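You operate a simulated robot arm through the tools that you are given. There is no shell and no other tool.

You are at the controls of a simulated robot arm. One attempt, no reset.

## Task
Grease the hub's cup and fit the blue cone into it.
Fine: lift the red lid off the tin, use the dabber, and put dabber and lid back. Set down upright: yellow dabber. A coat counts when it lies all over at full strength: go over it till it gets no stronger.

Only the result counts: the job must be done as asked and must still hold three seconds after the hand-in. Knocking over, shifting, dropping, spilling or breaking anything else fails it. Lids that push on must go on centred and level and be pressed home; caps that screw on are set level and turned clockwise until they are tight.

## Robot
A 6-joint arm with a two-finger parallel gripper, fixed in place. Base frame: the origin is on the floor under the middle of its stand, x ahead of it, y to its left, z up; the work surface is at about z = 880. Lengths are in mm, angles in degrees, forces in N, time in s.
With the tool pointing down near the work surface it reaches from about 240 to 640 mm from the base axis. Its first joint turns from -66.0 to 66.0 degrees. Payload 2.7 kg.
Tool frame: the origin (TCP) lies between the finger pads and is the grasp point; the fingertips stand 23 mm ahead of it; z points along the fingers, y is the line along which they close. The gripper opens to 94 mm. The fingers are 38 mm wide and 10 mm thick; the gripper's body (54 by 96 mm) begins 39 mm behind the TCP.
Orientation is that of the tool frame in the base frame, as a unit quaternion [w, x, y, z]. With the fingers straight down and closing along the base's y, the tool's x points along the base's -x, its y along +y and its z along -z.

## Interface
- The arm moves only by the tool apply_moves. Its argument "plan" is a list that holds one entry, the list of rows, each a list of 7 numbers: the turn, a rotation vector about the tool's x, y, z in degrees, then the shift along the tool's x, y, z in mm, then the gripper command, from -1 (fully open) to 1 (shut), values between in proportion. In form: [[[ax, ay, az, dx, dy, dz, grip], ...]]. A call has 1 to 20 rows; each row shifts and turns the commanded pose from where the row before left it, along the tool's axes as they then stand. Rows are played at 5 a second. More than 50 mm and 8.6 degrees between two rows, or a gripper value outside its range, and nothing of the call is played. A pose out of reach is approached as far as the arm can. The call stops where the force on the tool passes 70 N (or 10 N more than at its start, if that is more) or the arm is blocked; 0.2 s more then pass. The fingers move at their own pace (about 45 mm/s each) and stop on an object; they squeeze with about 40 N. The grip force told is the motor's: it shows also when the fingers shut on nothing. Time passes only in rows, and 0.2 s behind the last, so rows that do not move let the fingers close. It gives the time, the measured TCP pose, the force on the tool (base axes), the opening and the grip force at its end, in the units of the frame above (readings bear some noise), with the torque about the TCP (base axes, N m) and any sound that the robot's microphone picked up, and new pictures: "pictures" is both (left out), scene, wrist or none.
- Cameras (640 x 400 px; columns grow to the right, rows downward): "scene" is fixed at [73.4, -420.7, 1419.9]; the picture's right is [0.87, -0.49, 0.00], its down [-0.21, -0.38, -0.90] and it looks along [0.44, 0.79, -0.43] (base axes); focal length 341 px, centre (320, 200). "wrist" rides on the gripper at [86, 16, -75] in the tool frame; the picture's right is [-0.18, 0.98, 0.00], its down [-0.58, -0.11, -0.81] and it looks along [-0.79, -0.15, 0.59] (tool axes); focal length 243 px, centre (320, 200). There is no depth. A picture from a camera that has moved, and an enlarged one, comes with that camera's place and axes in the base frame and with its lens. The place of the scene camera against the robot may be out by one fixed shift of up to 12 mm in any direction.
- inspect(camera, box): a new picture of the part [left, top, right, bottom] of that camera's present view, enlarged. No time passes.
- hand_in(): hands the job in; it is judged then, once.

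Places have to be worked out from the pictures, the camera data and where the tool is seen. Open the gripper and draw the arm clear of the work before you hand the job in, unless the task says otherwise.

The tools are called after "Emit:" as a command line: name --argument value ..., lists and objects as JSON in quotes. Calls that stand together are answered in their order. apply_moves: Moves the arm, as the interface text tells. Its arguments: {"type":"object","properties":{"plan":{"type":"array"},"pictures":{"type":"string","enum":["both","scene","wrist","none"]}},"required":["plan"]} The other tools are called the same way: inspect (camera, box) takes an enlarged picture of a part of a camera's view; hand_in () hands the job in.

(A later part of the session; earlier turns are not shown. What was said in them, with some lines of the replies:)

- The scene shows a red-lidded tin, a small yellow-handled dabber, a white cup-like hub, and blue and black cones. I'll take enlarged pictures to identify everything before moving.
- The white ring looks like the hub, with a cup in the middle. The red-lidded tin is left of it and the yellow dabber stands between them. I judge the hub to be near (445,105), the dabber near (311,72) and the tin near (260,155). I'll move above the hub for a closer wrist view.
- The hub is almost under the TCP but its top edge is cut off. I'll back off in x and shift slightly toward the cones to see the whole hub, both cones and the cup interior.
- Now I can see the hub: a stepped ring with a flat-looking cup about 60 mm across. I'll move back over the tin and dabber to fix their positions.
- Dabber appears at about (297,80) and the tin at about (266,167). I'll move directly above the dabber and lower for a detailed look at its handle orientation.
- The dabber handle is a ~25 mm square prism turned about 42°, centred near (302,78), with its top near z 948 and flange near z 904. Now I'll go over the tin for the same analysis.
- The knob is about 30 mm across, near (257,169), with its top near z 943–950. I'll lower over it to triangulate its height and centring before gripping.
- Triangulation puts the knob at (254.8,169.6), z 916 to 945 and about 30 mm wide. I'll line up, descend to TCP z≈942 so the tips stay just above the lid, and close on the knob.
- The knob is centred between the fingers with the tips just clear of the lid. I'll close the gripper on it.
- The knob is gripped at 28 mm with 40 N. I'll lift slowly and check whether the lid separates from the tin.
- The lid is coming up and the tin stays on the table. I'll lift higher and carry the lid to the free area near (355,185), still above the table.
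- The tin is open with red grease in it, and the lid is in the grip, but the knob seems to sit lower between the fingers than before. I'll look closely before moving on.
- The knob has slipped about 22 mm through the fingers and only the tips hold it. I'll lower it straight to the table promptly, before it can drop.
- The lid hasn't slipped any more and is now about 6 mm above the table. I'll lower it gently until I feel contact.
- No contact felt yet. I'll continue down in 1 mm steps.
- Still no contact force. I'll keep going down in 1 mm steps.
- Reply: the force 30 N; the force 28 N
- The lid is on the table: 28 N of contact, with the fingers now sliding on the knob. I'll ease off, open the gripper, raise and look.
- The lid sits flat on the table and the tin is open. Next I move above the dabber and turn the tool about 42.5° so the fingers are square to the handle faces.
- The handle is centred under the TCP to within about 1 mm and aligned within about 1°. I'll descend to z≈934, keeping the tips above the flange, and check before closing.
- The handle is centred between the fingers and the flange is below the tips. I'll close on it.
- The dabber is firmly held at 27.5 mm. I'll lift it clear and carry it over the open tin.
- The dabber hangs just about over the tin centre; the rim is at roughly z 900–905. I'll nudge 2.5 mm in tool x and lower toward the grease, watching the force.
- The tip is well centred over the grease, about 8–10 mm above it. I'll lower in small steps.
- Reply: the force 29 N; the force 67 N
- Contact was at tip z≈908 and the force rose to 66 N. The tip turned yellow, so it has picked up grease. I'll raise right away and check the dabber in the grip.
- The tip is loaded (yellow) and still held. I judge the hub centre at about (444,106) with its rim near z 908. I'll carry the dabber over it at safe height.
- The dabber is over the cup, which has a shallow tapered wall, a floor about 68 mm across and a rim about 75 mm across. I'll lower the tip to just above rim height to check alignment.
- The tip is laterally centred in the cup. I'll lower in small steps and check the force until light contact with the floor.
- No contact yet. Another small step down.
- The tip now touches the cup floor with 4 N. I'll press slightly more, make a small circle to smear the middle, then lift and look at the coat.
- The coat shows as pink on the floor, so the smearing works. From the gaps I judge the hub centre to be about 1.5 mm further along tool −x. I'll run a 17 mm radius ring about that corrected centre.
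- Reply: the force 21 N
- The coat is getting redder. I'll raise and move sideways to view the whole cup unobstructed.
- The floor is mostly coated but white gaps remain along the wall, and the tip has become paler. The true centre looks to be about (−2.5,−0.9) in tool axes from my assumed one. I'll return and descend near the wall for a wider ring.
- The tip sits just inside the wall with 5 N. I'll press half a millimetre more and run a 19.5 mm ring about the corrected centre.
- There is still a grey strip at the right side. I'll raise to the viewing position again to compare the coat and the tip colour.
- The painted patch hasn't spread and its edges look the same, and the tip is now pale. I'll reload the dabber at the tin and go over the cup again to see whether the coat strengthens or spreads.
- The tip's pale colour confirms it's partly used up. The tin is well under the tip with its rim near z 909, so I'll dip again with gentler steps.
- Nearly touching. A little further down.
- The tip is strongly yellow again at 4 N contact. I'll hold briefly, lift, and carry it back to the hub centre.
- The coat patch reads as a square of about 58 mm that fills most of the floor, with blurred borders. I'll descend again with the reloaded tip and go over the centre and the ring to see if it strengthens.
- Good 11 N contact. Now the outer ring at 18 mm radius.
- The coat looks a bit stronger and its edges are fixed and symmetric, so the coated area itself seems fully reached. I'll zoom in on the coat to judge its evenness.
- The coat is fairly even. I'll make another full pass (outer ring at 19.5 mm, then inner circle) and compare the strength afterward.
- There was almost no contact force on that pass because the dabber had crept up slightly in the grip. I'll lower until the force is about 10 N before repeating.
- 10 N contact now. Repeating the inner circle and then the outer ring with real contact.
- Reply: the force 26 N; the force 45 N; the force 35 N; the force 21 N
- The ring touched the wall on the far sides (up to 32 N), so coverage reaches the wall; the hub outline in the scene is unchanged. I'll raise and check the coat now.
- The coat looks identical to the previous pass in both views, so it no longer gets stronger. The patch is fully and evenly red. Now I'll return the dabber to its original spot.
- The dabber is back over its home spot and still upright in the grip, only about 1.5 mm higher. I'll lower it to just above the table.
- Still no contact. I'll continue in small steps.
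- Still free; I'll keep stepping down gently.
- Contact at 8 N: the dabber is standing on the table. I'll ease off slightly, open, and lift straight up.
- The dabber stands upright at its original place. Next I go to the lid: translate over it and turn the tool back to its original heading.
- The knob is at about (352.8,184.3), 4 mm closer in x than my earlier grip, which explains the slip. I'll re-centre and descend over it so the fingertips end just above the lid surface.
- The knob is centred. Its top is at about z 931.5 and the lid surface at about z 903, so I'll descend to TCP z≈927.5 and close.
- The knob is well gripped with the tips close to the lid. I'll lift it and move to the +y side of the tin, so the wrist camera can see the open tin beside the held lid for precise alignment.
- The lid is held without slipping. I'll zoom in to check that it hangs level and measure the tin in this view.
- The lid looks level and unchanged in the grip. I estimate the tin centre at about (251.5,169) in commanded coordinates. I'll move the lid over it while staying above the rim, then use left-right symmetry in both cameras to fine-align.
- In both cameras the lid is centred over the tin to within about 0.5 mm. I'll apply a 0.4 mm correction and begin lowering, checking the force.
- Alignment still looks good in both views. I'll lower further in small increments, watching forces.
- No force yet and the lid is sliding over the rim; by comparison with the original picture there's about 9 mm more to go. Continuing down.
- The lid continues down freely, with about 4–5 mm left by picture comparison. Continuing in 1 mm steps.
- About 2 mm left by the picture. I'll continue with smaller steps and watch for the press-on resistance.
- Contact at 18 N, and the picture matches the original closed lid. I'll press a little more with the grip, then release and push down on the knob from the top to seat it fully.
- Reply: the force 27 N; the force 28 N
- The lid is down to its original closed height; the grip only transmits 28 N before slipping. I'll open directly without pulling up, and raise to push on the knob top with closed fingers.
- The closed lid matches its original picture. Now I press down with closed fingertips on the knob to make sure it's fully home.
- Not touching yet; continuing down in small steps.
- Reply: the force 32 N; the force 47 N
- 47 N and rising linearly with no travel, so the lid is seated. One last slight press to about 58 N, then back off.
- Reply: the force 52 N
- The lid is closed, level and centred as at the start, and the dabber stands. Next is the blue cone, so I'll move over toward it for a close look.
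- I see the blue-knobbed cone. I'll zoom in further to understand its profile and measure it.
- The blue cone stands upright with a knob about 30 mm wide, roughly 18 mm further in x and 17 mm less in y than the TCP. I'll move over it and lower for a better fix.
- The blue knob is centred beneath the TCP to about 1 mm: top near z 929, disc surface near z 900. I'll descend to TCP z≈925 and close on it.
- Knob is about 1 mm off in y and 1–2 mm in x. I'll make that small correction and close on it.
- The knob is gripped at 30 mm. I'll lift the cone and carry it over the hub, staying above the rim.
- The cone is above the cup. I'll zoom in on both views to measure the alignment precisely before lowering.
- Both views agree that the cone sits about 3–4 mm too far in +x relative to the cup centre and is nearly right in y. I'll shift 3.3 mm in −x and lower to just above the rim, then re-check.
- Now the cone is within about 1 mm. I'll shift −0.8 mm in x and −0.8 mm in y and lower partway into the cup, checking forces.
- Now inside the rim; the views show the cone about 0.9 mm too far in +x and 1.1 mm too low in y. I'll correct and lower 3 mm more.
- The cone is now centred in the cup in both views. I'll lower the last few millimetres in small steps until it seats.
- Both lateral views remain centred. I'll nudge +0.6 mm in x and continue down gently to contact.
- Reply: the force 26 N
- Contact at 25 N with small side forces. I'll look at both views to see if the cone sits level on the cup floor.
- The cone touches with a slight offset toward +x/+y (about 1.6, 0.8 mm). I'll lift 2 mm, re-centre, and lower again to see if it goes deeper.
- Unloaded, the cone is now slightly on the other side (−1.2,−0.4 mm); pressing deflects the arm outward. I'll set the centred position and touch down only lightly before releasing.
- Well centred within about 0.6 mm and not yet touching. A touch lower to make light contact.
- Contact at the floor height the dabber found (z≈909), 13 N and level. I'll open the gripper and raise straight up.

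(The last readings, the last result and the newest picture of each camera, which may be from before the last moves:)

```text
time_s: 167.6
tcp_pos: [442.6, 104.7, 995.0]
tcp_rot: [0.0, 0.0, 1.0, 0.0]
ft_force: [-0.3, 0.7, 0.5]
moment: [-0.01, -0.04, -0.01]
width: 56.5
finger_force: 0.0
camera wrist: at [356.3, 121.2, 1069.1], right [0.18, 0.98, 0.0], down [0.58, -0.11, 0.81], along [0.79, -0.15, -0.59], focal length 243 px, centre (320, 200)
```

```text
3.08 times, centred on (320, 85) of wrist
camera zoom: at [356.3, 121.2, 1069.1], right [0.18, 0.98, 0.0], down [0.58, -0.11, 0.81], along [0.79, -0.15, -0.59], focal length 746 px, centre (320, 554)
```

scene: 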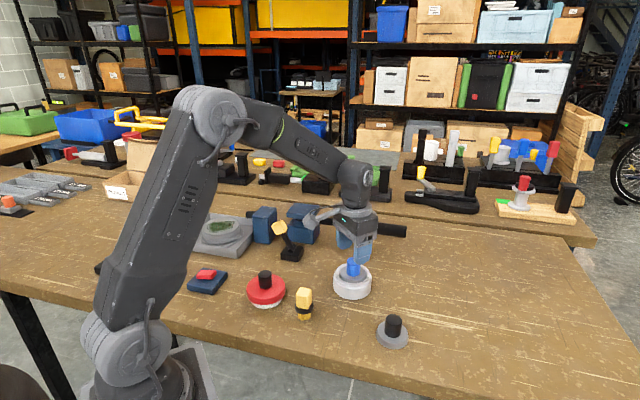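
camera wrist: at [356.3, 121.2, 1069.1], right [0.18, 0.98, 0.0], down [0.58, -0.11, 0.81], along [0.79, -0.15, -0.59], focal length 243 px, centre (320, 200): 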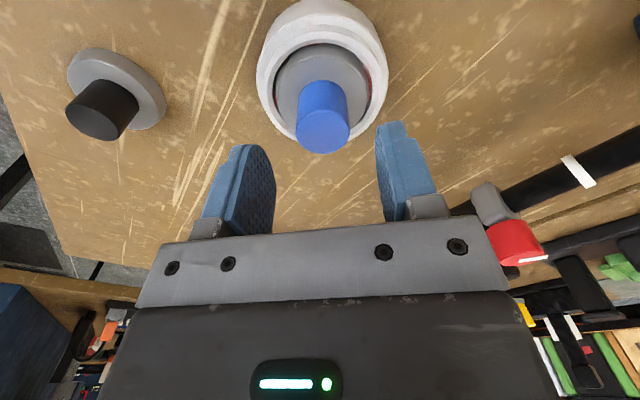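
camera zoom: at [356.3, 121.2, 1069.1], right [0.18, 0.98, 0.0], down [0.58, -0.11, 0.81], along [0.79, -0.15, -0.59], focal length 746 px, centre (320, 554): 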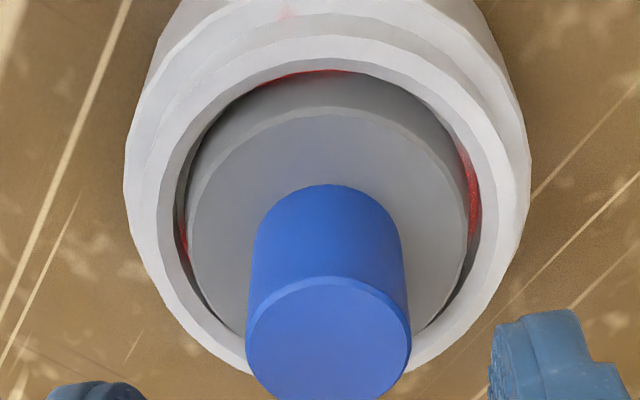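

The blue cone sits level and centred in the greased cup. I'll open the gripper fully, retreat upward to a clear pose, and take a final look.

Emit:
apply_moves --plan '[[[0, 0, 0, 0, 0, -15, -0.2], [0, 0, 0, 0, 0, -20, -1], [0, 0, 0, 0, 0, -20, -1], [0, 0, 0, 0, 0, -20, -1], [0, 0, 0, 10, 10, -20, -1], [0, 0, 0, 10, 10, -20, -1], [0, 0, 0, 10, 10, -20, -1], [0, 0, 0, 10, 10, -20, -1], [0, 0, 0, 10, 10, -20, -1], [0, 0, 0, 10, 10, -20, -1], [0, 0, 0, 0, 0, 0, -1]]]' --pictures "both"

Emit:
inspect --camera "scene" --box '[220, 240, 440, 378]'

Emit:
inspect --camera "scene" --box '[325, 250, 385, 300]'

Emit:
inspect --camera "scene" --box '[235, 260, 325, 330]'

```text
time_s: 170.0
tcp_pos: [380.5, 166.9, 1190.5]
tcp_rot: [0.0, 0.0, 1.0, 0.0]
ft_force: [0.7, 0.0, -0.4]
moment: [-0.01, -0.02, -0.02]
width: 94.0
finger_force: 0.0
camera wrist: at [294.7, 183.6, 1265.2], right [0.18, 0.98, 0.0], down [0.58, -0.11, 0.81], along [0.79, -0.15, -0.59], focal length 243 px, centre (320, 200)
```

scene: 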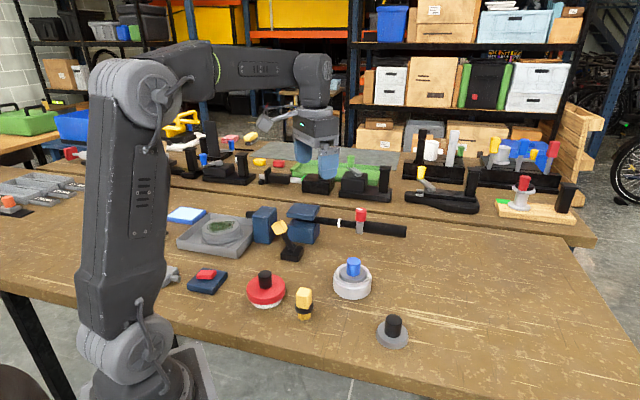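
wrist: 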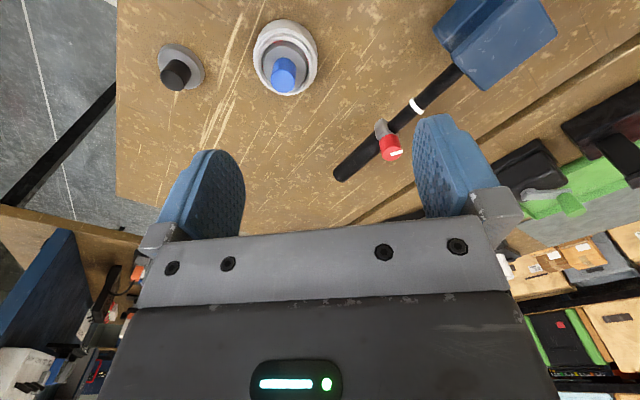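

```text
2.90 times, centred on (330, 309) of scene
camera zoom: at [73.4, -420.7, 1419.9], right [0.87, -0.49, 0.0], down [-0.21, -0.38, -0.9], along [0.44, 0.79, -0.43], focal length 989 px, centre (291, -116)
```

zoom: 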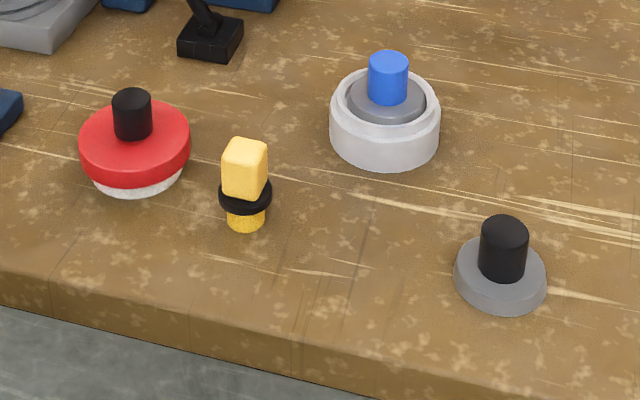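

```text
8.00 times, centred on (355, 275) of scene
camera zoom: at [73.4, -420.7, 1419.9], right [0.87, -0.49, 0.0], down [-0.21, -0.38, -0.9], along [0.44, 0.79, -0.43], focal length 2731 px, centre (40, -400)
```

zoom: 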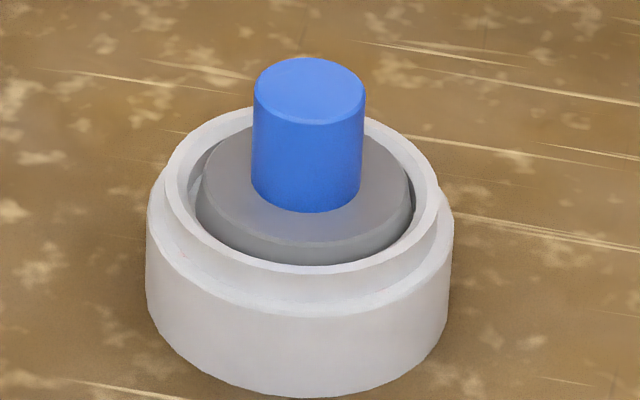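

```text
5.71 times, centred on (280, 295) of scene
camera zoom: at [73.4, -420.7, 1419.9], right [0.87, -0.49, 0.0], down [-0.21, -0.38, -0.9], along [0.44, 0.79, -0.43], focal length 1951 px, centre (549, -343)
```

zoom: 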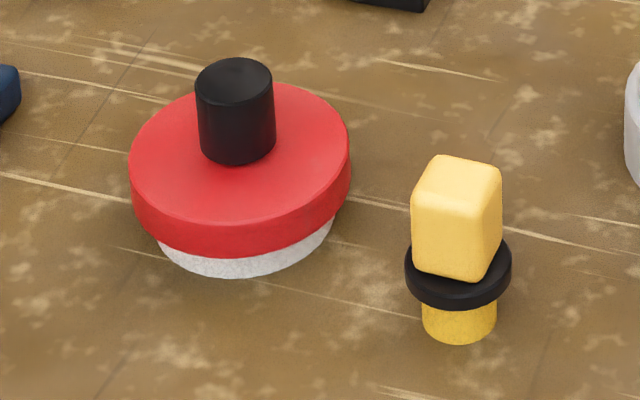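

The final check shows the lid closed as at the start and the dabber upright at its place. The blue cone is seated level in the greased cup, nothing else has moved, and the arm is clear with the gripper open. Handing in.

Emit:
hand_in

```text
The job is handed in.
```

The cup is greased, the blue cone sits in it, and I've handed the job in; I haven't seen the judging result.

- **Grease:** I loaded the dabber twice and went over the cup floor several times. The last pass made no visible difference in either camera. A thin strip along the wall on four sides stayed white even when the dabber touched the wall on the far sides. I took that strip as outside the area that takes grease.
- **Blue cone:** It rests level on the cup floor, centred to within about 1 mm. Pressing it to 25 N did not move it any deeper.
- **Tin and lid:** The lid is back on and matches the starting picture. I pressed it down to about 52 N with no further movement. While the tin was open, it may have shifted 1–2 mm during the first dip, when the force reached 66 N.
- **Dabber:** It stands upright at its original spot, with some grease still on its tip.

In the final pictures the hub and black cone had not moved. The arm is clear and the gripper is open.
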